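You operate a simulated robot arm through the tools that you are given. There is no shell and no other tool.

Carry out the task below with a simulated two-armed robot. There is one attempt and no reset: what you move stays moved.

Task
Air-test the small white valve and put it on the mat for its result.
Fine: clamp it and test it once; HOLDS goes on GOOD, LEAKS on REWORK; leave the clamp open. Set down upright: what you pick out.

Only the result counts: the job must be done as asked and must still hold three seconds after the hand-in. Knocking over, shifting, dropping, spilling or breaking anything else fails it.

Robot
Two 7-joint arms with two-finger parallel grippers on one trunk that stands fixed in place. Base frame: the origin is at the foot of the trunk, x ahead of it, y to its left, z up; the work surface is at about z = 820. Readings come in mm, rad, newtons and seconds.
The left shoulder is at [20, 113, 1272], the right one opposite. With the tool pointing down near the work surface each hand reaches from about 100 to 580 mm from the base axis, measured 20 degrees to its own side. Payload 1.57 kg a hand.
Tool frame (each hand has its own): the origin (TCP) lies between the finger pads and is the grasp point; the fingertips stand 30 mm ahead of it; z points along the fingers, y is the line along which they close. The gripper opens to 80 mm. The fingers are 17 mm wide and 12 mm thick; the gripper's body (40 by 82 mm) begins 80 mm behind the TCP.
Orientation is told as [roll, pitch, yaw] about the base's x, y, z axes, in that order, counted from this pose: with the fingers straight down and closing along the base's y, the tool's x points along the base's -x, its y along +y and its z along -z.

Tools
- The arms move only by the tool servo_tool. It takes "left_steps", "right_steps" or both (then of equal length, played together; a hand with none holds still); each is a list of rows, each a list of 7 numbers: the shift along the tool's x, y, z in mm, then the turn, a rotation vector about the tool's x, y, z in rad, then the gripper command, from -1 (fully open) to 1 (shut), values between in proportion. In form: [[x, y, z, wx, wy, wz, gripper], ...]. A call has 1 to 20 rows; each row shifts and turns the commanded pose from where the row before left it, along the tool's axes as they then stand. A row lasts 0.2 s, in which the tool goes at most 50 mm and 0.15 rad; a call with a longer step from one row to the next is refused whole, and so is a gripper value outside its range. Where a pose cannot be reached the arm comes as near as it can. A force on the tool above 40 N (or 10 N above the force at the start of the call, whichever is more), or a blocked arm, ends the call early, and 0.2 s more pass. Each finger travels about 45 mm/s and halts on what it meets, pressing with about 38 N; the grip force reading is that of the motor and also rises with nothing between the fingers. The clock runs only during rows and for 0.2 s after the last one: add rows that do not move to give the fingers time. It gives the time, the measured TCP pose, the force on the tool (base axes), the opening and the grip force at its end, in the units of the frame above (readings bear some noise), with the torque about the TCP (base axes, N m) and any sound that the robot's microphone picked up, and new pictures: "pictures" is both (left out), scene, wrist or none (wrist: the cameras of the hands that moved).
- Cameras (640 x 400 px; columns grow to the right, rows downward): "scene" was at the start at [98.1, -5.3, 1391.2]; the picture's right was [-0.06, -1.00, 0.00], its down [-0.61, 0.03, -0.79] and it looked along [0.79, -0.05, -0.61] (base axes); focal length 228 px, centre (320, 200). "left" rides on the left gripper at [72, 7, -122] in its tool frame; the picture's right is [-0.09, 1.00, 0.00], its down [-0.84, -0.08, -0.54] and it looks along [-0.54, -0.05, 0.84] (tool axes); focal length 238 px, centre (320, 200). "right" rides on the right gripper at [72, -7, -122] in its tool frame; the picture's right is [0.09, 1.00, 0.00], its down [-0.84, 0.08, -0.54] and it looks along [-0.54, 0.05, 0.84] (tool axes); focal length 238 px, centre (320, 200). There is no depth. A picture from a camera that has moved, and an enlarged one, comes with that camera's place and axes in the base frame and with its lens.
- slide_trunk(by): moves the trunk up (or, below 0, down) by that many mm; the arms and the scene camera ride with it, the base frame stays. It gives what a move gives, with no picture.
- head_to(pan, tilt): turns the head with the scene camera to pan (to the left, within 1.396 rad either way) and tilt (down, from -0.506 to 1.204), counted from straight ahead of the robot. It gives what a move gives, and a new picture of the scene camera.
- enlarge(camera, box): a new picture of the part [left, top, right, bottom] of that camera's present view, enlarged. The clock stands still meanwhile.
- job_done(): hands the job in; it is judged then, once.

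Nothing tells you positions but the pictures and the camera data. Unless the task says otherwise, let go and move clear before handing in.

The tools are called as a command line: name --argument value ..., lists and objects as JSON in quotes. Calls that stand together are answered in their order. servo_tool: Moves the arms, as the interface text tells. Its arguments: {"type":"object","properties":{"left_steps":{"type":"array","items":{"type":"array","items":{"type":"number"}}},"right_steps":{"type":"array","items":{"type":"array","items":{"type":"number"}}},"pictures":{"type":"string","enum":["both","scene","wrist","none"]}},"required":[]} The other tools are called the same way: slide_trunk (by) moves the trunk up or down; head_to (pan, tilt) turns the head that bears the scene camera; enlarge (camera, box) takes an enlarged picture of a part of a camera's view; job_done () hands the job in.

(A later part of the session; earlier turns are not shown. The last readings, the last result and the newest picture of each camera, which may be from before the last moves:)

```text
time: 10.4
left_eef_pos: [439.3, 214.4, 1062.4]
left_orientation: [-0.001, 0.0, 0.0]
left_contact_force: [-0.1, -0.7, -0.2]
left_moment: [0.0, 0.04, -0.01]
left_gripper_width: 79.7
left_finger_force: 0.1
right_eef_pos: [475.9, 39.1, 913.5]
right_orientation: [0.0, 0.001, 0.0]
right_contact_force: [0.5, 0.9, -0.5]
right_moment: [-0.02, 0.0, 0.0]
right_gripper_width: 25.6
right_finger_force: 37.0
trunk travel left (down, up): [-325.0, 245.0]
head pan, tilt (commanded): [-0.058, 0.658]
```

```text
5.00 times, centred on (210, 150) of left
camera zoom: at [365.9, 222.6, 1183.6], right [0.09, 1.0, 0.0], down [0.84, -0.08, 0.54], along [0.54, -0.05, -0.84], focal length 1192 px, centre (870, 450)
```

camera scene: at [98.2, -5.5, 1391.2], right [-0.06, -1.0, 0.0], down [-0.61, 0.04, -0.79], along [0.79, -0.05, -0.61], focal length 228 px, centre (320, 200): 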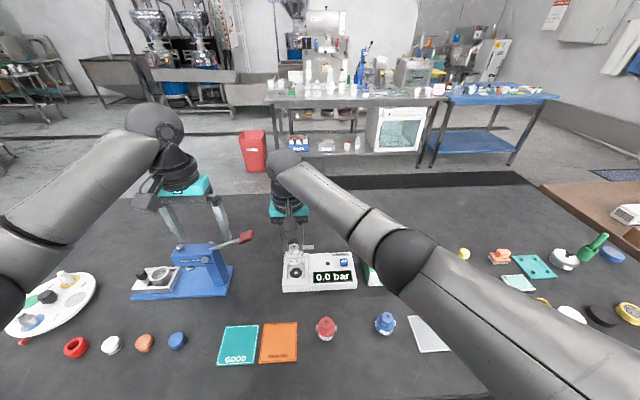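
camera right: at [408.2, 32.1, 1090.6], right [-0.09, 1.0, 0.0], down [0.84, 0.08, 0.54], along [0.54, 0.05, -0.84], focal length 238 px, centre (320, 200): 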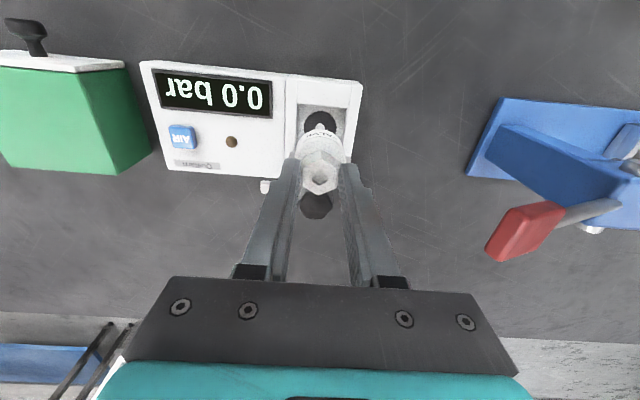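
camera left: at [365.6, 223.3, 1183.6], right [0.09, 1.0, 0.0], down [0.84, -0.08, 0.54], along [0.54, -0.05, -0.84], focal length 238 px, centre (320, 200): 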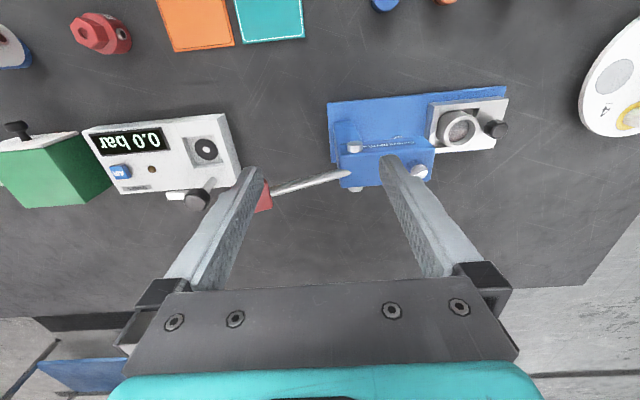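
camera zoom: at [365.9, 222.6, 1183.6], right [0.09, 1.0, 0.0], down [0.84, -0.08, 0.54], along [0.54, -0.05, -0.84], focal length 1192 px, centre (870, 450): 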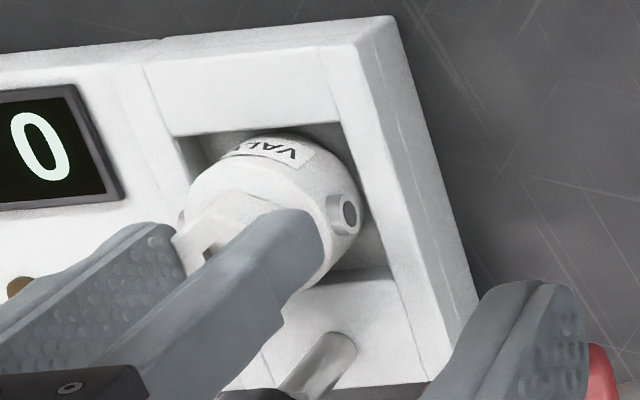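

The valve is inside the recess, about 2 mm above the floor with no contact yet. I'll go down in small steps until it seats.

servo_tool --right_steps '[[0, 0, 1, 0, 0, 0, 1], [0, 0, 1, 0, 0, 0, 1], [0, 0, 1, 0, 0, 0, 1]]' --pictures "none"

```text
time: 11.2
left_eef_pos: [437.2, 214.5, 1062.6]
left_orientation: [0.0, 0.0, 0.0]
left_contact_force: [-0.7, 0.1, 0.1]
left_moment: [0.0, -0.02, -0.01]
left_gripper_width: 80.0
left_finger_force: 0.0
right_eef_pos: [475.1, 40.2, 911.7]
right_orientation: [0.0, -0.001, 0.001]
right_contact_force: [-0.6, -0.6, 6.8]
right_moment: [0.0, 0.17, 0.01]
right_gripper_width: 25.7
right_finger_force: 36.9
trunk travel left (down, up): [-325.0, 245.0]
head pan, tilt (commanded): [-0.058, 0.658]
```

It's seated: contact at z 911.7 with 6.8 N, which matches the expected floor. I'll release, lift, and check how it sits.

servo_tool --right_steps '[[0, 0, 0, 0, 0, 0, 0.2], [0, 0, 0, 0, 0, 0, -0.1], [0, 0, 0, 0, 0, 0, -0.3], [0, 0, -20, 0, 0, 0, -0.3], [0, 0, -40, 0, 0, 0, -0.3], [0, 0, -45, 0, 0, 0, -0.3], [0, 0, -45, 0, 0, 0, -0.3]]' --pictures "both"

enlarge --camera "right" --box '[230, 80, 410, 200]'

enlarge --camera "scene" --box '[270, 230, 340, 300]'

enlarge --camera "left" --box '[160, 110, 250, 210]'

```text
time: 12.8
left_eef_pos: [436.8, 214.9, 1062.6]
left_orientation: [-0.001, 0.0, 0.001]
left_contact_force: [0.2, 0.4, 0.4]
left_moment: [0.01, -0.02, 0.02]
left_gripper_width: 80.0
left_finger_force: 0.0
right_eef_pos: [474.4, 41.1, 1058.4]
right_orientation: [-0.002, 0.001, 0.0]
right_contact_force: [-0.5, -0.4, -1.1]
right_moment: [0.0, -0.01, 0.0]
right_gripper_width: 51.9
right_finger_force: 0.1
trunk travel left (down, up): [-325.0, 245.0]
head pan, tilt (commanded): [-0.058, 0.658]
camera scene: at [97.9, -5.5, 1391.3], right [-0.06, -1.0, 0.0], down [-0.61, 0.04, -0.79], along [0.79, -0.05, -0.61], focal length 228 px, centre (320, 200)
camera right: at [402.4, 33.1, 1181.2], right [-0.09, 1.0, 0.0], down [0.84, 0.08, 0.54], along [0.54, 0.05, -0.84], focal length 238 px, centre (320, 200)
```

scene: 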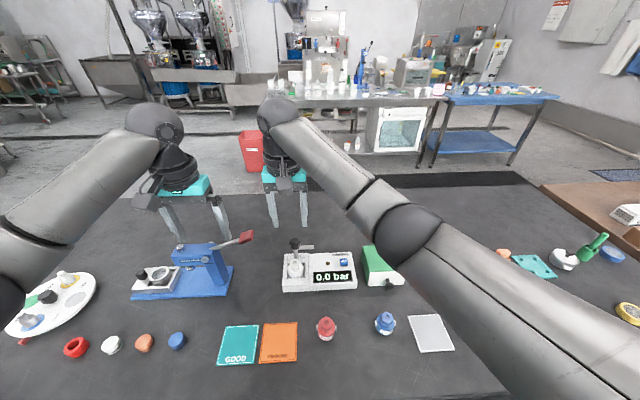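
right: 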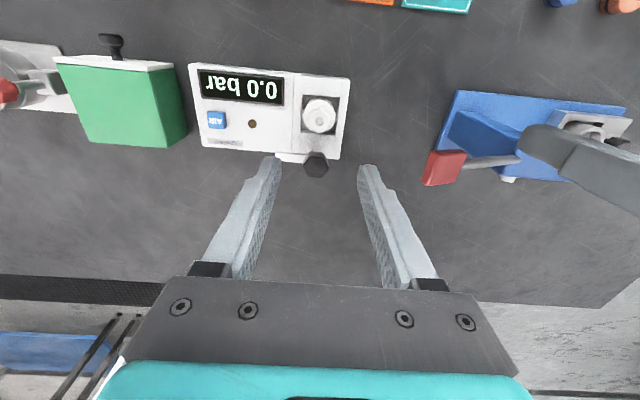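

```text
3.33 times, centred on (320, 140) of right
camera zoom: at [402.4, 33.1, 1181.2], right [-0.09, 1.0, 0.0], down [0.84, 0.08, 0.54], along [0.54, 0.05, -0.84], focal length 794 px, centre (320, 400)
```

zoom: 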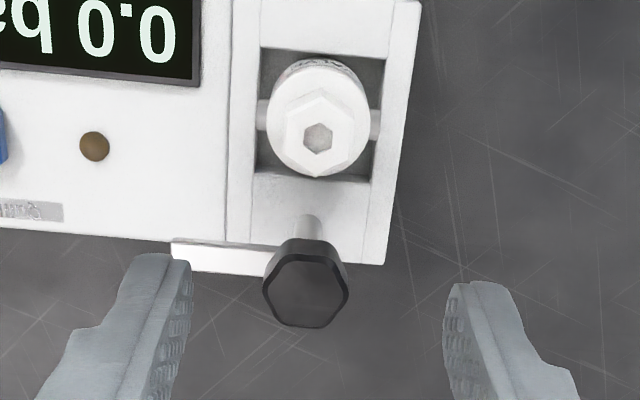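

```text
5.71 times, centred on (305, 265) of scene
camera zoom: at [97.9, -5.5, 1391.3], right [-0.06, -1.0, 0.0], down [-0.61, 0.04, -0.79], along [0.79, -0.05, -0.61], focal length 1305 px, centre (406, -171)
```

zoom: 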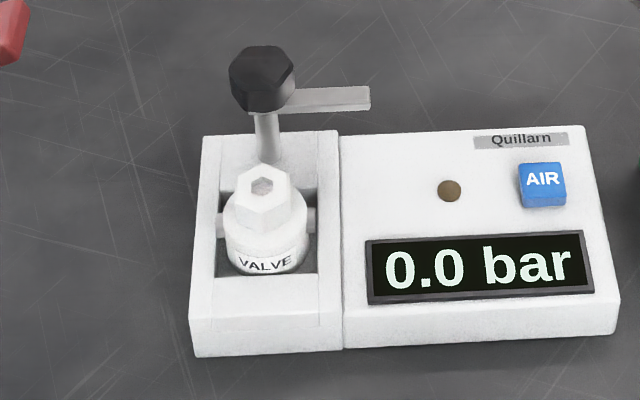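

```text
4.00 times, centred on (205, 160) of left
camera zoom: at [365.7, 222.5, 1183.7], right [0.09, 1.0, 0.0], down [0.84, -0.08, 0.54], along [0.54, -0.05, -0.84], focal length 953 px, centre (780, 360)
```

zoom: 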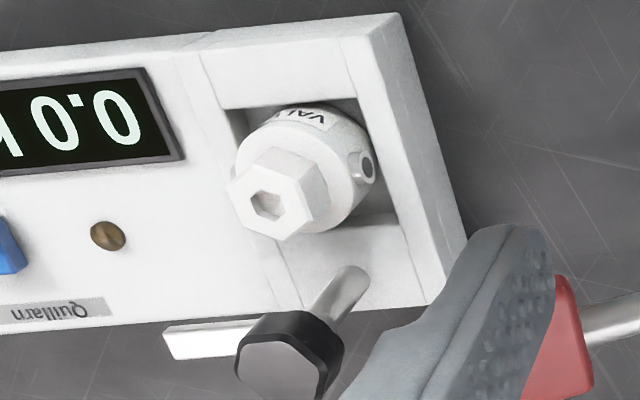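

The valve sits upright and centred on the seal. The bar is at about z 894–899 and the knob about z 899–915 at (525, 39), so the bar must swing 90° clockwise over the valve. I'll move the right hand away and turn the left hand to yaw +90° to grip the knob.

servo_tool --left_steps '[[0, 0, 0, 0, 0, -0.1428, -1], [0, 0, 0, 0, 0, -0.1428, -1], [0, 0, 0, 0, 0, -0.1428, -1], [0, 0, 0, 0, 0, -0.1428, -1], [0, 0, 0, 0, 0, -0.1428, -1], [0, 0, 0, 0, 0, -0.1428, -1], [0, 0, 0, 0, 0, -0.1428, -1], [0, 0, 0, 0, 0, -0.1428, -1], [0, 0, 0, 0, 0, -0.1428, -1], [0, 0, 0, 0, 0, -0.1428, -1], [0, 0, 0, 0, 0, -0.1428, -1], [0, 0, 0, 0, 0, 0, -1]]' --right_steps '[[12, -40, 0, 0, 0, 0, -0.3], [12, -40, 0, 0, 0, 0, -0.3], [12, -40, 0, 0, 0, 0, -0.3], [12, -40, 0, 0, 0, 0, -0.3], [12, -40, 0, 0, 0, 0, -0.3], [12, -40, 0, 0, 0, 0, -0.3], [0, 0, 0, 0, 0, 0, 1], [0, 0, 0, 0, 0, 0, 1], [0, 0, 0, 0, 0, 0, 1], [0, 0, 0, 0, 0, 0, 1], [0, 0, 0, 0, 0, 0, 1], [0, 0, 0, 0, 0, 0, 1]]' --pictures "both"

```text
time: 15.4
left_eef_pos: [437.6, 214.3, 1062.7]
left_orientation: [-0.002, 0.0, 1.573]
left_contact_force: [-0.6, -0.1, 0.1]
left_moment: [-0.01, 0.03, -0.06]
left_gripper_width: 79.9
left_finger_force: 0.0
right_eef_pos: [401.4, -200.0, 1061.9]
right_orientation: [0.001, 0.001, -0.001]
right_contact_force: [-0.3, -0.3, -0.3]
right_moment: [-0.02, -0.03, 0.0]
right_gripper_width: 0.0
right_finger_force: 21.1
trunk travel left (down, up): [-325.0, 245.0]
head pan, tilt (commanded): [-0.058, 0.658]
camera scene: at [98.1, -5.3, 1391.2], right [-0.06, -1.0, 0.0], down [-0.61, 0.03, -0.79], along [0.79, -0.05, -0.61], focal length 228 px, centre (320, 200)
camera right: at [329.4, -208.9, 1184.2], right [-0.09, 1.0, 0.0], down [0.84, 0.08, 0.54], along [0.54, 0.05, -0.84], focal length 238 px, centre (320, 200)
camera left: at [431.4, 143.8, 1184.3], right [-1.0, 0.09, 0.0], down [0.08, 0.84, 0.54], along [0.05, 0.54, -0.84], focal length 238 px, centre (320, 200)
```

scene: 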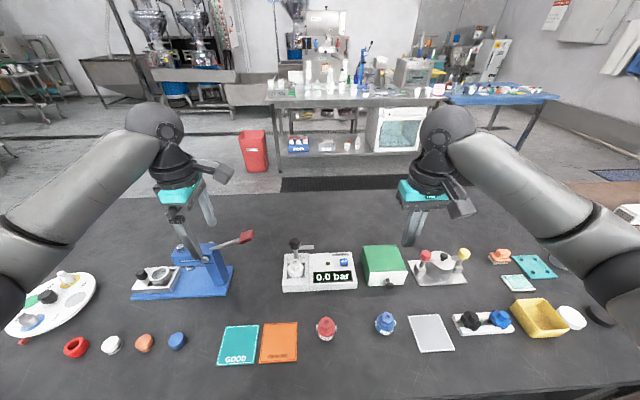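
right: 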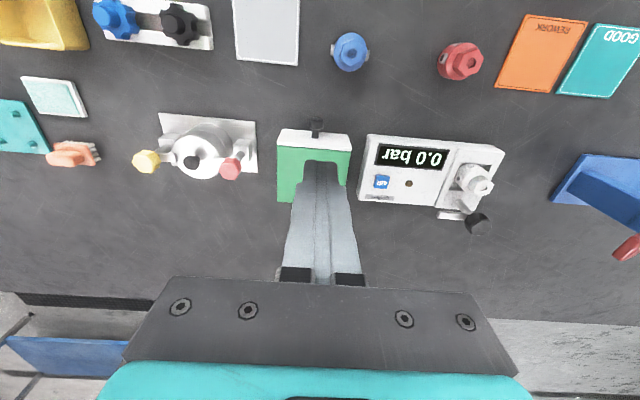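
left: 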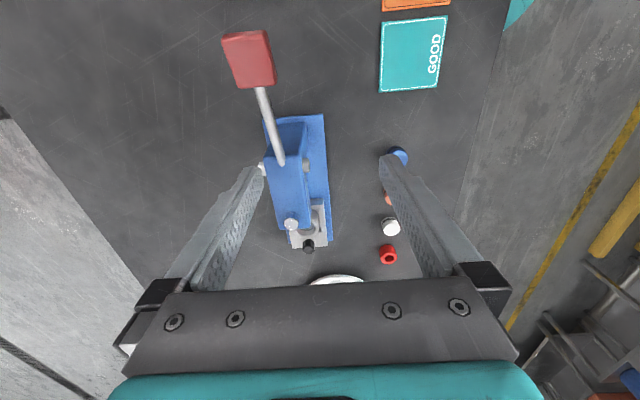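

The left hand is at yaw +90°. The red lever handle of the press stands up to about z 1005 near (480, 148), so I'll cross above it and then come over the knob.

servo_tool --left_steps '[[0, 0, -25, 0, 0, 0, -1], [35, -17.6, 0, 0, 0, 0, -1], [35, -17.6, 0, 0, 0, 0, -1], [35, -17.6, 0, 0, 0, 0, -1], [35, -17.6, 0, 0, 0, 0, -1], [35, -17.6, 0, 0, 0, 0, -1], [0, 0, 40, 0, 0, 0, -0.5], [0, 0, 40, 0, 0, 0, -0.5], [0, 0, 0, 0, 0, 0, -0.5]]' --pictures "both"

enlarge --camera "left" --box '[240, 100, 400, 220]'

enlarge --camera "scene" --box '[260, 210, 370, 300]'

```text
time: 17.4
left_eef_pos: [526.6, 39.3, 1006.0]
left_orientation: [0.0, 0.0, 1.573]
left_contact_force: [0.2, 0.0, 0.6]
left_moment: [0.01, 0.0, 0.01]
left_gripper_width: 59.9
left_finger_force: 0.0
right_eef_pos: [401.7, -201.6, 1061.9]
right_orientation: [0.0, 0.0, 0.0]
right_contact_force: [-0.7, 0.3, -0.1]
right_moment: [0.02, 0.01, -0.02]
right_gripper_width: 0.1
right_finger_force: 21.4
trunk travel left (down, up): [-325.0, 245.0]
head pan, tilt (commanded): [-0.058, 0.658]
camera scene: at [98.0, -5.3, 1391.3], right [-0.06, -1.0, 0.0], down [-0.61, 0.03, -0.79], along [0.79, -0.05, -0.61], focal length 228 px, centre (320, 200)
camera left: at [520.0, -31.5, 1127.3], right [-1.0, 0.09, 0.0], down [0.08, 0.84, 0.54], along [0.05, 0.54, -0.84], focal length 238 px, centre (320, 200)
```

scene: 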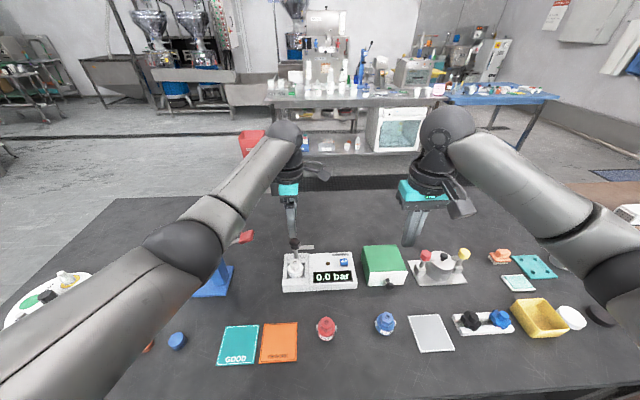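
left: 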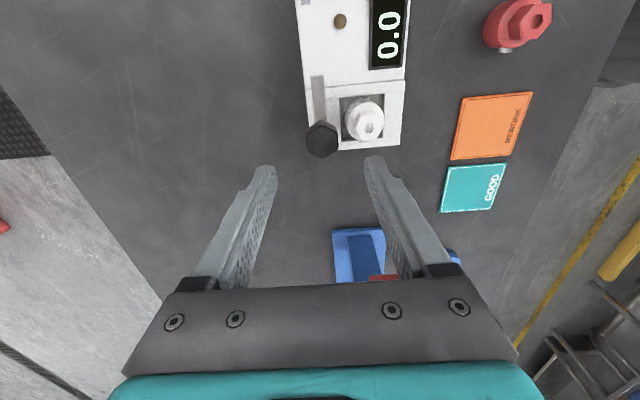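

```text
3.33 times, centred on (320, 160) of left
camera zoom: at [520.0, -31.5, 1127.3], right [-1.0, 0.09, 0.0], down [0.08, 0.84, 0.54], along [0.05, 0.54, -0.84], focal length 794 px, centre (320, 333)
```

zoom: 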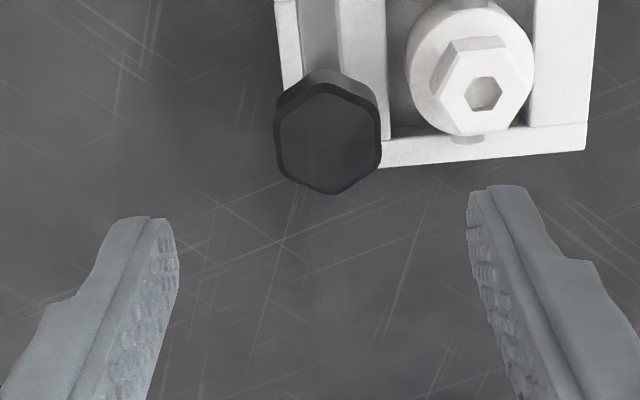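

```text
4.44 times, centred on (315, 255) of scene
camera zoom: at [98.0, -5.3, 1391.3], right [-0.06, -1.0, 0.0], down [-0.61, 0.03, -0.79], along [0.79, -0.05, -0.61], focal length 1015 px, centre (342, -44)
```

zoom: 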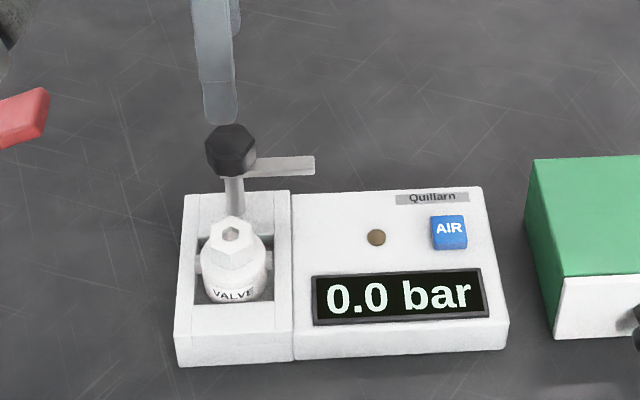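

The knob's flats face ±x, so yaw +90° suits the grip. I'll centre over it (about 2 mm correction), narrow the opening, and lower to just above the knob top.

servo_tool --left_steps '[[-1.1, 2.3, 15, 0, 0, 0, -0.15], [0, 0, 25, 0, 0, 0, -0.15], [0, 0, 15, 0, 0, 0, -0.15], [0, 0, 0, 0, 0, 0, -0.15]]' --pictures "none"

enlarge --camera "left" --box '[240, 100, 400, 220]'

enlarge --camera "scene" --box '[270, 220, 340, 290]'

enlarge --camera "right" --box '[420, 120, 540, 250]'

```text
time: 18.4
left_eef_pos: [523.7, 40.9, 952.5]
left_orientation: [0.002, 0.001, 1.571]
left_contact_force: [0.2, 1.0, -0.3]
left_moment: [0.0, 0.03, -0.01]
left_gripper_width: 46.1
left_finger_force: 0.0
right_eef_pos: [402.0, -201.5, 1061.4]
right_orientation: [0.0, -0.001, 0.001]
right_contact_force: [0.7, -0.3, -0.1]
right_moment: [-0.03, 0.0, -0.04]
right_gripper_width: 0.0
right_finger_force: 20.8
trunk travel left (down, up): [-325.0, 245.0]
head pan, tilt (commanded): [-0.058, 0.658]
```

```text
3.33 times, centred on (320, 160) of left
camera zoom: at [516.9, -30.1, 1072.6], right [-1.0, 0.09, 0.0], down [0.08, 0.84, 0.54], along [0.05, 0.54, -0.84], focal length 794 px, centre (320, 333)
```

zoom: 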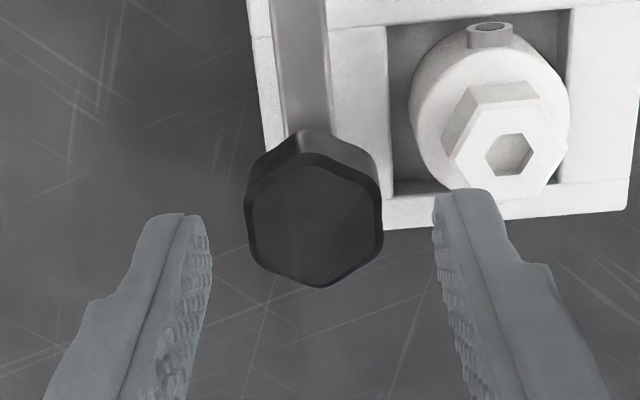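

```text
5.71 times, centred on (305, 255) of scene
camera zoom: at [98.1, -5.3, 1391.2], right [-0.06, -1.0, 0.0], down [-0.61, 0.03, -0.79], along [0.79, -0.05, -0.61], focal length 1305 px, centre (406, -114)
```

zoom: 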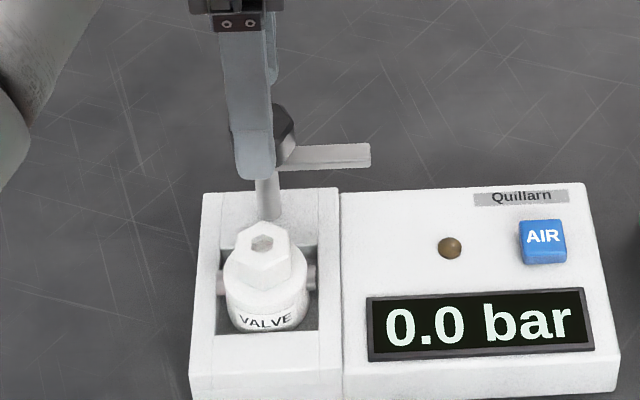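

```text
3.08 times, centred on (480, 185) of right
camera zoom: at [329.4, -208.9, 1184.2], right [-0.09, 1.0, 0.0], down [0.84, 0.08, 0.54], along [0.54, 0.05, -0.84], focal length 733 px, centre (-172, 246)
```

zoom: 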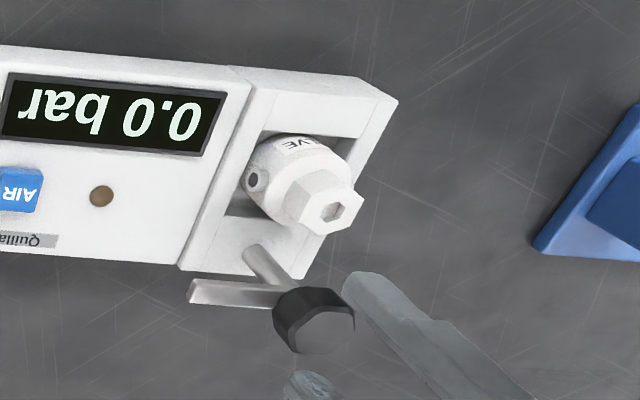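

The knob is centred between the fingers. I'll lower to z≈932, with the tips just above the bar, and close on the flats.

servo_tool --left_steps '[[-0.8, -0.5, 10, 0, 0, 0, -0.15], [0, 0, 10, 0, 0, 0, -0.15], [0, 0, 0, 0, 0, 0, -0.15]]' --pictures "none"

enlarge --camera "left" --box '[240, 100, 400, 220]'

enlarge --camera "scene" --box '[270, 220, 340, 290]'

enlarge --camera "right" --box '[440, 160, 520, 250]'

```text
time: 19.2
left_eef_pos: [523.4, 41.1, 931.2]
left_orientation: [0.001, -0.001, 1.571]
left_contact_force: [0.0, 0.2, -0.2]
left_moment: [-0.02, -0.02, 0.01]
left_gripper_width: 46.1
left_finger_force: 0.1
right_eef_pos: [402.0, -200.0, 1060.8]
right_orientation: [0.002, 0.0, 0.0]
right_contact_force: [0.8, 0.0, 0.1]
right_moment: [-0.01, 0.0, 0.0]
right_gripper_width: 0.0
right_finger_force: 21.2
trunk travel left (down, up): [-325.0, 245.0]
head pan, tilt (commanded): [-0.058, 0.658]
```

```text
3.33 times, centred on (320, 160) of left
camera zoom: at [516.3, -29.4, 1052.6], right [-1.0, 0.09, 0.0], down [0.08, 0.84, 0.54], along [0.05, 0.54, -0.84], focal length 794 px, centre (320, 333)
```

zoom: 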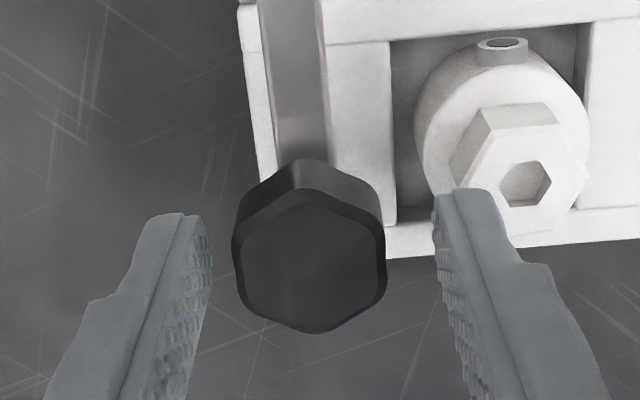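

```text
5.71 times, centred on (305, 255) of scene
camera zoom: at [98.1, -5.3, 1391.2], right [-0.06, -1.0, 0.0], down [-0.61, 0.03, -0.79], along [0.79, -0.05, -0.61], focal length 1305 px, centre (406, -114)
```

zoom: 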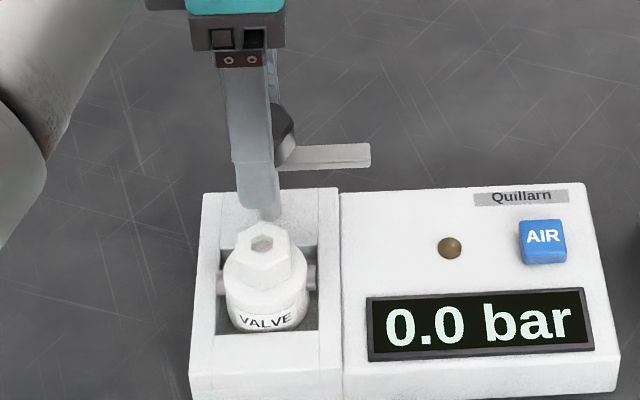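

```text
4.44 times, centred on (480, 205) of right
camera zoom: at [329.4, -209.0, 1184.2], right [-0.09, 1.0, 0.0], down [0.84, 0.08, 0.54], along [0.54, 0.05, -0.84], focal length 1059 px, centre (-391, 178)
```

zoom: 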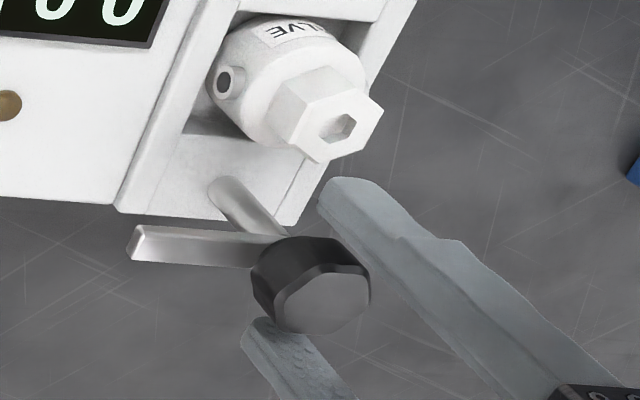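

The fingers straddle the knob at a good depth. Closing.

servo_tool --left_steps '[[0, 0, 0, 0, 0, 0, 0.2], [0, 0, 0, 0, 0, 0, 1], [0, 0, 0, 0, 0, 0, 1], [0, 0, 0, 0, 0, 0, 1]]' --pictures "none"

enlarge --camera "left" --box '[240, 100, 400, 220]'

```text
time: 20.2
left_eef_pos: [524.9, 42.1, 931.9]
left_orientation: [-0.002, 0.0, 1.57]
left_contact_force: [9.8, -0.5, -3.5]
left_moment: [-0.11, -0.43, 0.06]
left_gripper_width: 29.3
left_finger_force: 38.5
right_eef_pos: [403.0, -201.4, 1060.9]
right_orientation: [0.001, 0.002, -0.002]
right_contact_force: [0.8, -0.2, -0.8]
right_moment: [0.04, 0.0, -0.01]
right_gripper_width: 0.0
right_finger_force: 21.6
trunk travel left (down, up): [-325.0, 245.0]
head pan, tilt (commanded): [-0.058, 0.658]
```

```text
3.33 times, centred on (320, 160) of left
camera zoom: at [517.8, -29.4, 1052.7], right [-1.0, 0.09, 0.0], down [0.08, 0.84, 0.54], along [0.05, 0.54, -0.84], focal length 794 px, centre (320, 333)
```

zoom: 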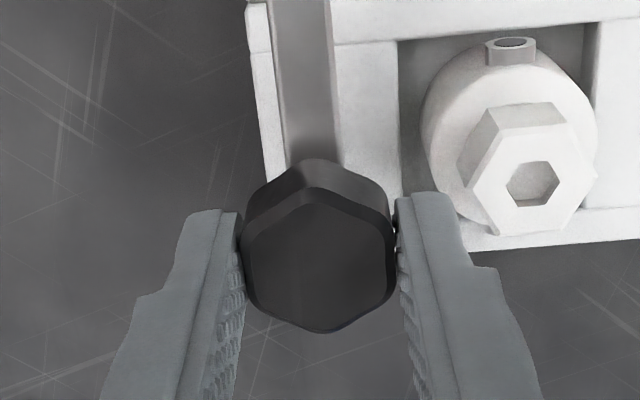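

Gripped at 29.3 mm with a small side force. I'll relieve that by shifting 1.4 mm, then begin turning clockwise as seen from above and watch the torque.

servo_tool --left_steps '[[0, -1.4, 0, 0, 0, 0, 1], [0, 0, 0, 0, 0, 0.1, 1], [0, 0, 0, 0, 0, 0.1, 1], [0, 0, 0, 0, 0, 0.1, 1]]' --pictures "none"

enlarge --camera "scene" --box '[270, 220, 340, 290]'

enlarge --camera "left" --box '[240, 100, 400, 220]'

```text
time: 21.2
left_eef_pos: [526.0, 41.9, 931.2]
left_orientation: [0.0, 0.001, 1.267]
left_contact_force: [2.9, -4.4, -11.2]
left_moment: [0.35, -0.44, -0.01]
left_gripper_width: 29.5
left_finger_force: 40.0
right_eef_pos: [402.9, -201.9, 1061.0]
right_orientation: [0.001, 0.002, -0.001]
right_contact_force: [-0.3, -0.7, 0.1]
right_moment: [0.03, -0.01, -0.01]
right_gripper_width: 0.0
right_finger_force: 21.3
trunk travel left (down, up): [-325.0, 245.0]
head pan, tilt (commanded): [-0.058, 0.658]
```

```text
5.71 times, centred on (305, 255) of scene
camera zoom: at [99.4, -5.9, 1391.1], right [-0.06, -1.0, 0.0], down [-0.61, 0.04, -0.79], along [0.79, -0.04, -0.61], focal length 1305 px, centre (406, -114)
```

zoom: 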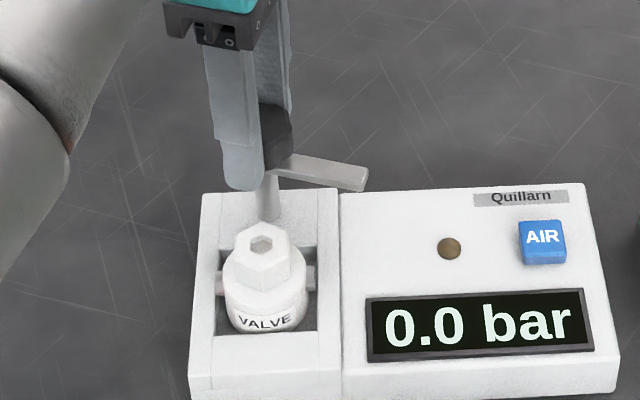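

```text
3.33 times, centred on (320, 160) of left
camera zoom: at [497.9, -24.4, 1052.9], right [-0.92, 0.38, 0.0], down [0.33, 0.78, 0.54], along [0.21, 0.5, -0.84], focal length 794 px, centre (320, 333)
```

zoom: 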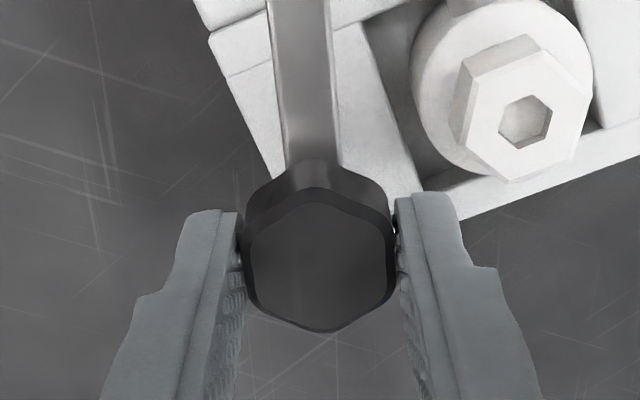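

The bar is turning with the knob, and a growing downward pull suggests the clamp descends as it turns. I'll follow it down slightly while turning further.

servo_tool --left_steps '[[0, 0, 1, 0, 0, 0, 1], [0, 0, 0.4, 0, 0, 0.1, 1], [0, 0, 0.4, 0, 0, 0.1, 1], [0, 0, 0.4, 0, 0, 0.1, 1]]' --pictures "none"

enlarge --camera "scene" --box '[270, 220, 340, 290]'

```text
time: 22.2
left_eef_pos: [526.2, 42.5, 932.1]
left_orientation: [-0.002, -0.001, 0.968]
left_contact_force: [-0.5, 1.2, 9.2]
left_moment: [-0.65, 0.91, 0.0]
left_gripper_width: 29.8
left_finger_force: 39.5
right_eef_pos: [400.0, -202.1, 1061.4]
right_orientation: [0.001, 0.0, 0.0]
right_contact_force: [-0.1, -0.4, -0.3]
right_moment: [0.01, -0.01, -0.01]
right_gripper_width: 0.1
right_finger_force: 20.8
trunk travel left (down, up): [-325.0, 245.0]
head pan, tilt (commanded): [-0.058, 0.658]
```

```text
5.71 times, centred on (305, 255) of scene
camera zoom: at [97.5, -5.1, 1391.4], right [-0.06, -1.0, 0.0], down [-0.61, 0.03, -0.79], along [0.79, -0.05, -0.61], focal length 1305 px, centre (406, -114)
```

zoom: 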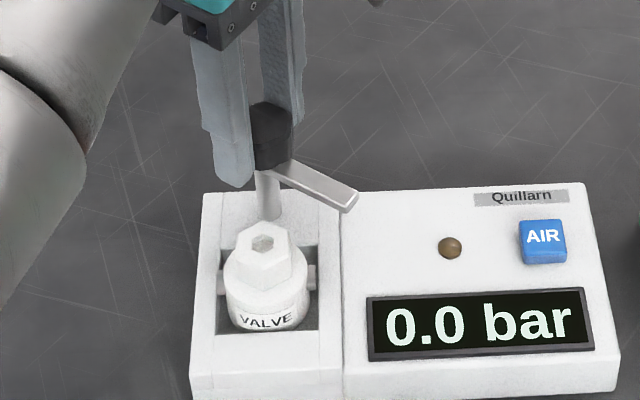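

The knob stays at a fixed height, so I overcorrected in z. I'll back off 1 mm and continue turning with no descent.

servo_tool --left_steps '[[0, 0, -1, 0, 0, 0, 1], [0, 0, 0, 0, 0, 0.1, 1], [0, 0, 0, 0, 0, 0.1, 1], [0, 0, 0, 0, 0, 0.1, 1]]' --pictures "none"

enlarge --camera "scene" --box '[270, 220, 340, 290]'

```text
time: 23.2
left_eef_pos: [526.0, 40.7, 930.9]
left_orientation: [-0.001, -0.001, 0.667]
left_contact_force: [4.3, -1.7, 5.4]
left_moment: [-0.47, 0.61, 0.02]
left_gripper_width: 29.7
left_finger_force: 39.5
right_eef_pos: [401.7, -201.2, 1062.2]
right_orientation: [0.0, 0.0, 0.001]
right_contact_force: [-0.2, 0.4, 0.1]
right_moment: [0.01, 0.02, 0.01]
right_gripper_width: 0.2
right_finger_force: 21.1
trunk travel left (down, up): [-325.0, 245.0]
head pan, tilt (commanded): [-0.058, 0.658]
```

```text
5.71 times, centred on (305, 255) of scene
camera zoom: at [98.3, -5.6, 1391.3], right [-0.06, -1.0, 0.0], down [-0.61, 0.04, -0.79], along [0.79, -0.04, -0.61], focal length 1305 px, centre (406, -114)
```

zoom: 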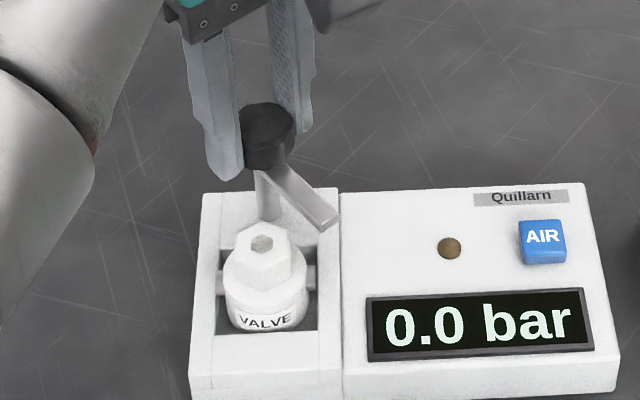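

The bar is more than halfway round. I'll continue turning and watch for contact with the valve top.

servo_tool --left_steps '[[0, 0, -0.4, 0, 0, 0.1, 1], [0, 0, 0, 0, 0, 0.1, 1], [0, 0, 0, 0, 0, 0.1, 1]]' --pictures "none"

enlarge --camera "scene" --box '[270, 220, 340, 290]'

enlarge --camera "left" --box '[240, 70, 400, 190]'

```text
time: 24.0
left_eef_pos: [526.8, 40.5, 931.1]
left_orientation: [0.001, -0.002, 0.368]
left_contact_force: [8.5, -5.0, -1.2]
left_moment: [0.01, -0.59, 0.01]
left_gripper_width: 29.9
left_finger_force: 38.8
right_eef_pos: [402.7, -202.1, 1061.0]
right_orientation: [-0.001, 0.0, 0.001]
right_contact_force: [0.1, -0.1, 0.1]
right_moment: [-0.01, -0.02, 0.02]
right_gripper_width: 0.0
right_finger_force: 21.4
trunk travel left (down, up): [-325.0, 245.0]
head pan, tilt (commanded): [-0.058, 0.658]
```

```text
5.71 times, centred on (305, 255) of scene
camera zoom: at [99.1, -6.0, 1391.1], right [-0.06, -1.0, 0.0], down [-0.61, 0.04, -0.79], along [0.79, -0.04, -0.61], focal length 1305 px, centre (406, -114)
```

zoom: 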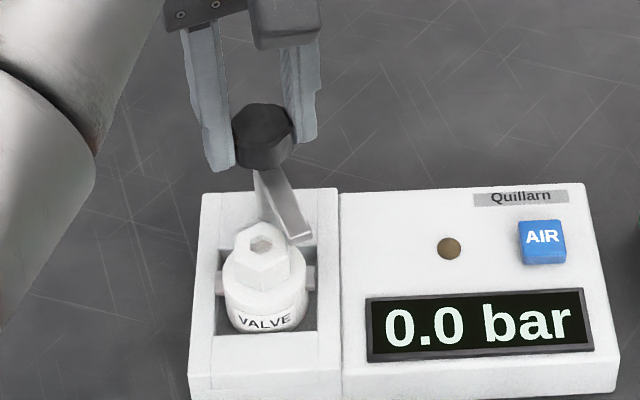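

```text
3.33 times, centred on (320, 130) of left
camera zoom: at [456.4, 21.9, 1052.7], right [-0.27, 0.96, 0.0], down [0.81, 0.23, 0.54], along [0.52, 0.15, -0.84], focal length 794 px, centre (320, 433)
```

zoom: 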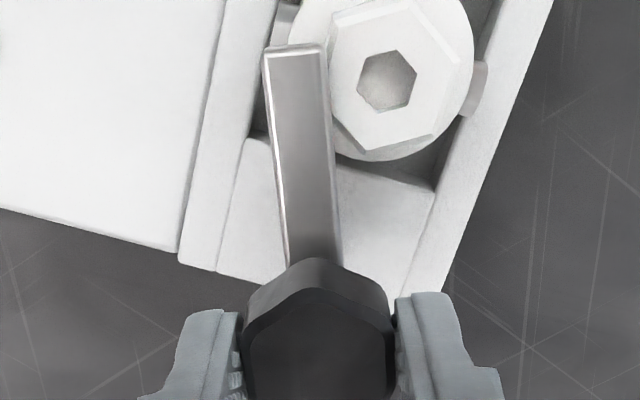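

The bar is about to swing over the hex top. I'll correct a small side load and continue slowly.

servo_tool --left_steps '[[-0.6, -0.7, 0, 0, 0, 0.07, 1], [0, 0, 0, 0, 0, 0.07, 1]]' --pictures "none"

enlarge --camera "left" --box '[240, 70, 400, 190]'

enlarge --camera "scene" --box '[280, 230, 330, 290]'

```text
time: 24.6
left_eef_pos: [526.2, 41.3, 931.4]
left_orientation: [0.0, -0.002, 0.228]
left_contact_force: [5.4, -5.4, -1.8]
left_moment: [0.34, -1.11, 0.02]
left_gripper_width: 29.4
left_finger_force: 39.0
right_eef_pos: [403.7, -202.1, 1061.5]
right_orientation: [0.0, 0.0, 0.0]
right_contact_force: [0.1, 0.2, -0.3]
right_moment: [0.01, 0.0, 0.0]
right_gripper_width: 0.0
right_finger_force: 21.1
trunk travel left (down, up): [-325.0, 245.0]
head pan, tilt (commanded): [-0.058, 0.658]
```

```text
3.33 times, centred on (320, 130) of left
camera zoom: at [454.6, 31.4, 1052.8], right [-0.14, 0.99, 0.0], down [0.83, 0.11, 0.54], along [0.54, 0.07, -0.84], focal length 794 px, centre (320, 433)
```

zoom: 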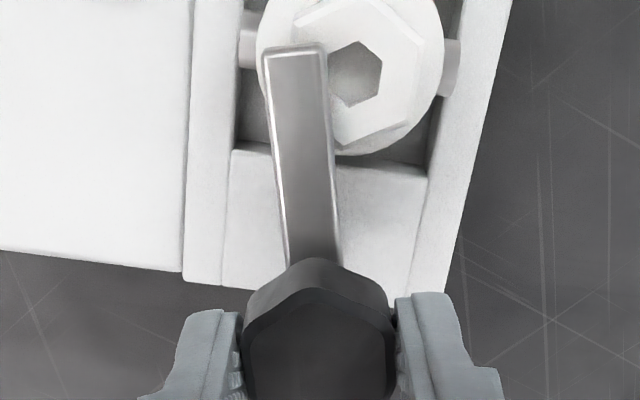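

```text
6.67 times, centred on (305, 260) of scene
camera zoom: at [98.9, -6.0, 1391.1], right [-0.06, -1.0, 0.0], down [-0.61, 0.04, -0.79], along [0.79, -0.04, -0.61], focal length 1522 px, centre (420, -200)
```

zoom: 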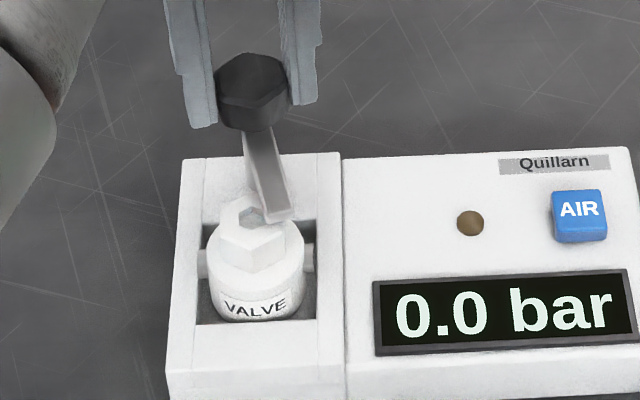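

The bar passes over the hex cap without hitting its side. I'll complete the quarter turn.

servo_tool --left_steps '[[-0.3, -0.4, 0, 0, 0, 0.076, 1], [0, 0, 0, 0, 0, 0.076, 1], [0, 0, 0, 0, 0, 0.076, 1], [0, 0, 0, 0, 0, 0, 1]]' --pictures "none"

enlarge --camera "left" --box '[240, 70, 400, 190]'

enlarge --camera "scene" --box '[280, 230, 330, 290]'

enlarge --camera "right" --box '[360, 120, 520, 250]'

```text
time: 25.6
left_eef_pos: [527.1, 39.7, 931.2]
left_orientation: [-0.001, 0.002, 0.0]
left_contact_force: [2.8, -6.5, -2.1]
left_moment: [-0.17, -1.02, 0.0]
left_gripper_width: 29.9
left_finger_force: 39.7
right_eef_pos: [401.9, -202.2, 1061.7]
right_orientation: [0.0, 0.0, 0.0]
right_contact_force: [1.0, 0.3, -0.4]
right_moment: [0.01, 0.01, 0.01]
right_gripper_width: 0.0
right_finger_force: 20.9
trunk travel left (down, up): [-325.0, 245.0]
head pan, tilt (commanded): [-0.058, 0.658]
```

```text
3.33 times, centred on (320, 130) of left
camera zoom: at [454.5, 47.6, 1052.9], right [0.09, 1.0, 0.0], down [0.84, -0.08, 0.54], along [0.54, -0.05, -0.84], focal length 794 px, centre (320, 433)
```

zoom: 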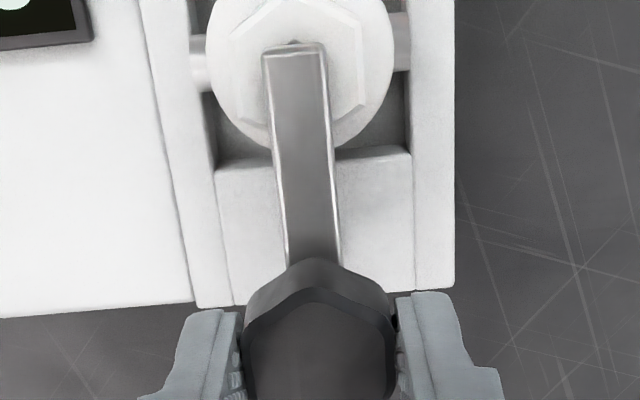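

```text
6.67 times, centred on (305, 260) of scene
camera zoom: at [98.4, -6.1, 1391.2], right [-0.06, -1.0, 0.0], down [-0.61, 0.04, -0.79], along [0.79, -0.04, -0.61], focal length 1522 px, centre (420, -200)
```

zoom: 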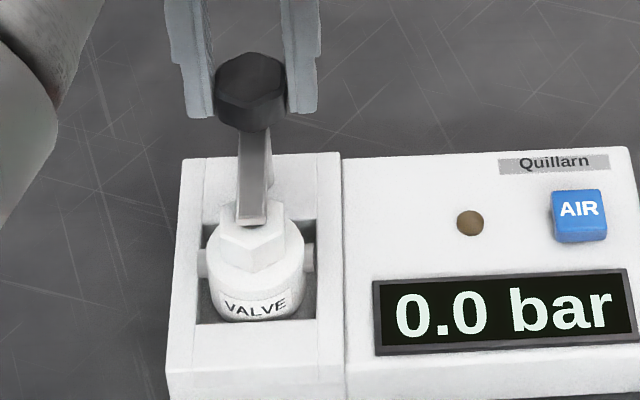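

```text
3.08 times, centred on (440, 185) of right
camera zoom: at [329.7, -209.6, 1183.9], right [-0.09, 1.0, 0.0], down [0.84, 0.08, 0.54], along [0.54, 0.05, -0.84], focal length 733 px, centre (-49, 246)
```

zoom: 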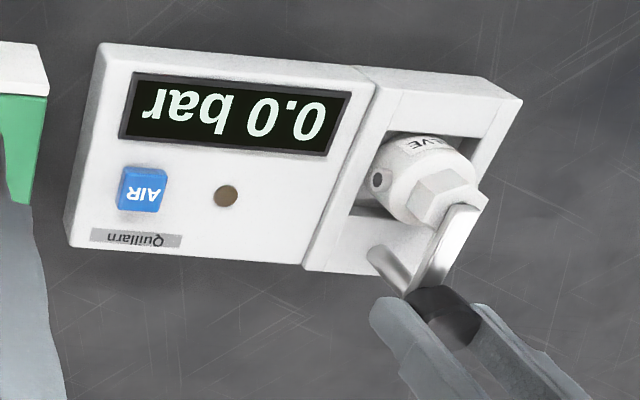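

The bar now lies over the valve's hex cap. I'll test for an end stop with a little more turn.

servo_tool --left_steps '[[0, -0.5, 0, 0, 0, 0.05, 1], [0, 0, 0, 0, 0, 0.05, 1], [0, 0, 0, 0, 0, 0, 1]]' --pictures "none"

enlarge --camera "left" --box '[240, 70, 400, 190]'

enlarge --camera "scene" --box '[280, 230, 330, 290]'

```text
time: 26.4
left_eef_pos: [525.8, 39.4, 931.3]
left_orientation: [0.0, 0.003, -0.098]
left_contact_force: [-0.2, -4.3, 0.8]
left_moment: [0.05, 0.6, 0.29]
left_gripper_width: 29.8
left_finger_force: 39.0
right_eef_pos: [402.2, -201.7, 1061.2]
right_orientation: [-0.001, 0.001, -0.001]
right_contact_force: [0.1, -0.6, -0.8]
right_moment: [0.02, 0.02, 0.0]
right_gripper_width: 0.0
right_finger_force: 21.2
trunk travel left (down, up): [-325.0, 245.0]
head pan, tilt (commanded): [-0.058, 0.658]
```

```text
3.33 times, centred on (320, 130) of left
camera zoom: at [454.9, 54.4, 1053.0], right [0.19, 0.98, 0.0], down [0.83, -0.16, 0.54], along [0.53, -0.1, -0.84], focal length 794 px, centre (320, 433)
```

zoom: 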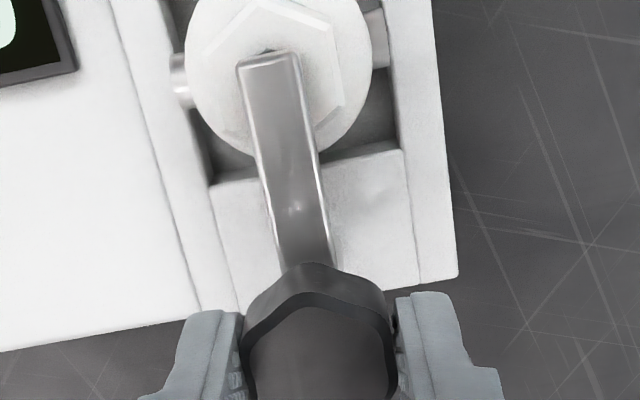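

```text
6.67 times, centred on (305, 260) of scene
camera zoom: at [98.2, -5.8, 1391.2], right [-0.06, -1.0, 0.0], down [-0.61, 0.04, -0.79], along [0.79, -0.04, -0.61], focal length 1522 px, centre (420, -200)
```

zoom: 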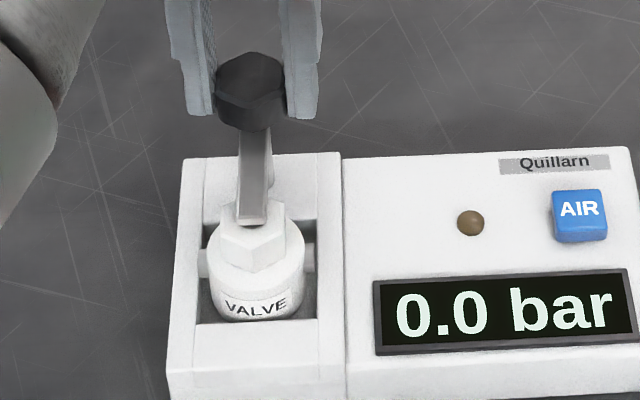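

The knob has hit its end stop: torque 0.29 N·m and the bar no longer moves. So the clamp is closed. I'll release the knob, lift straight up and retreat to the left.

servo_tool --left_steps '[[0, 0, 0, 0, 0, 0, 0.2], [0, 0, 0, 0, 0, 0, -0.2], [0, 0, 0, 0, 0, 0, -0.2], [0, 0, -25, 0, 0, 0, -0.2], [0, 0, -45, 0, 0, 0, -0.2], [0, 0, -45, 0, 0, 0, -0.2], [0, 0, -45, 0, 0, -0.1, -0.2], [15, 40, 0, 0, 0, 0, -0.2], [15, 40, 0, 0, 0, 0, -0.2], [15, 40, 0, 0, 0, 0, -0.2], [15, 40, 0, 0, 0, 0, -0.2]]' --pictures "both"

enlarge --camera "scene" --box '[270, 220, 380, 310]'

enlarge --camera "right" --box '[340, 120, 520, 250]'

```text
time: 28.8
left_eef_pos: [465.3, 199.3, 1089.3]
left_orientation: [-0.001, 0.0, 0.001]
left_contact_force: [-0.7, 1.3, 0.8]
left_moment: [-0.02, -0.01, -0.02]
left_gripper_width: 48.1
left_finger_force: 0.0
right_eef_pos: [401.6, -200.5, 1062.0]
right_orientation: [0.0, 0.0, 0.001]
right_contact_force: [0.1, 0.5, -0.4]
right_moment: [-0.02, 0.0, -0.02]
right_gripper_width: 0.0
right_finger_force: 21.6
trunk travel left (down, up): [-325.0, 245.0]
head pan, tilt (commanded): [-0.058, 0.658]
camera scene: at [97.8, -4.8, 1391.3], right [-0.06, -1.0, 0.0], down [-0.61, 0.03, -0.79], along [0.79, -0.05, -0.61], focal length 228 px, centre (320, 200)
camera left: at [392.2, 206.0, 1211.2], right [0.09, 1.0, 0.0], down [0.84, -0.08, 0.54], along [0.54, -0.05, -0.84], focal length 238 px, centre (320, 200)
```

scene: 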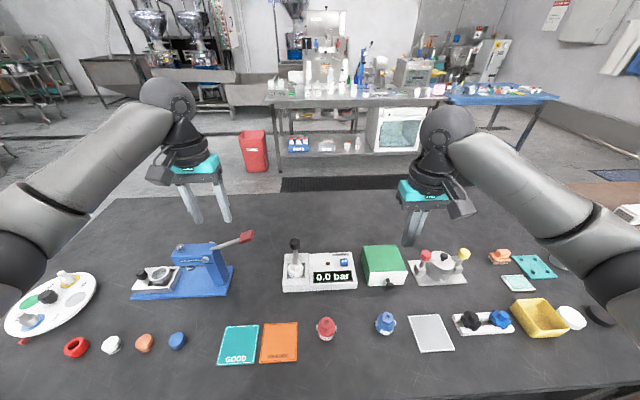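
left: 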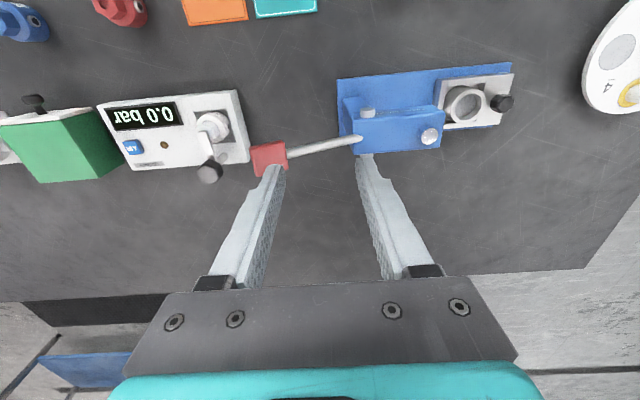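

```text
4.44 times, centred on (325, 265) of scene
camera zoom: at [97.8, -4.8, 1391.3], right [-0.06, -1.0, 0.0], down [-0.61, 0.03, -0.79], along [0.79, -0.05, -0.61], focal length 1015 px, centre (298, -89)
```

zoom: 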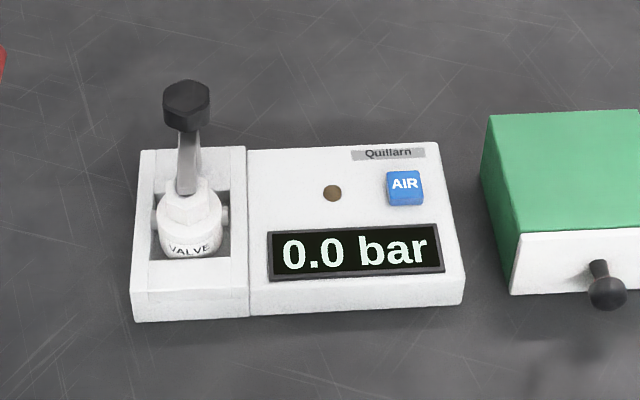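

```text
3.08 times, centred on (430, 185) of right
camera zoom: at [329.1, -208.5, 1184.4], right [-0.09, 1.0, 0.0], down [0.84, 0.08, 0.54], along [0.54, 0.05, -0.84], focal length 733 px, centre (-18, 246)
```

zoom: 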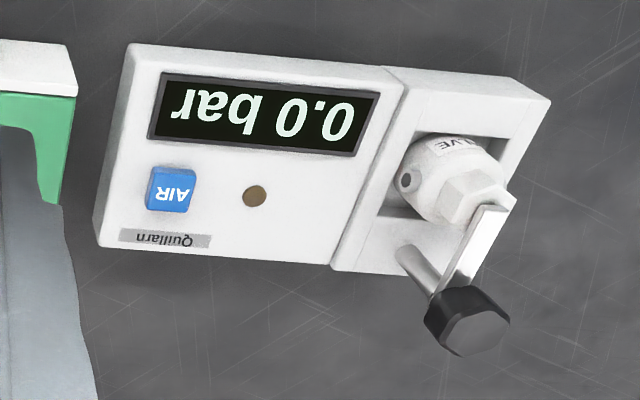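

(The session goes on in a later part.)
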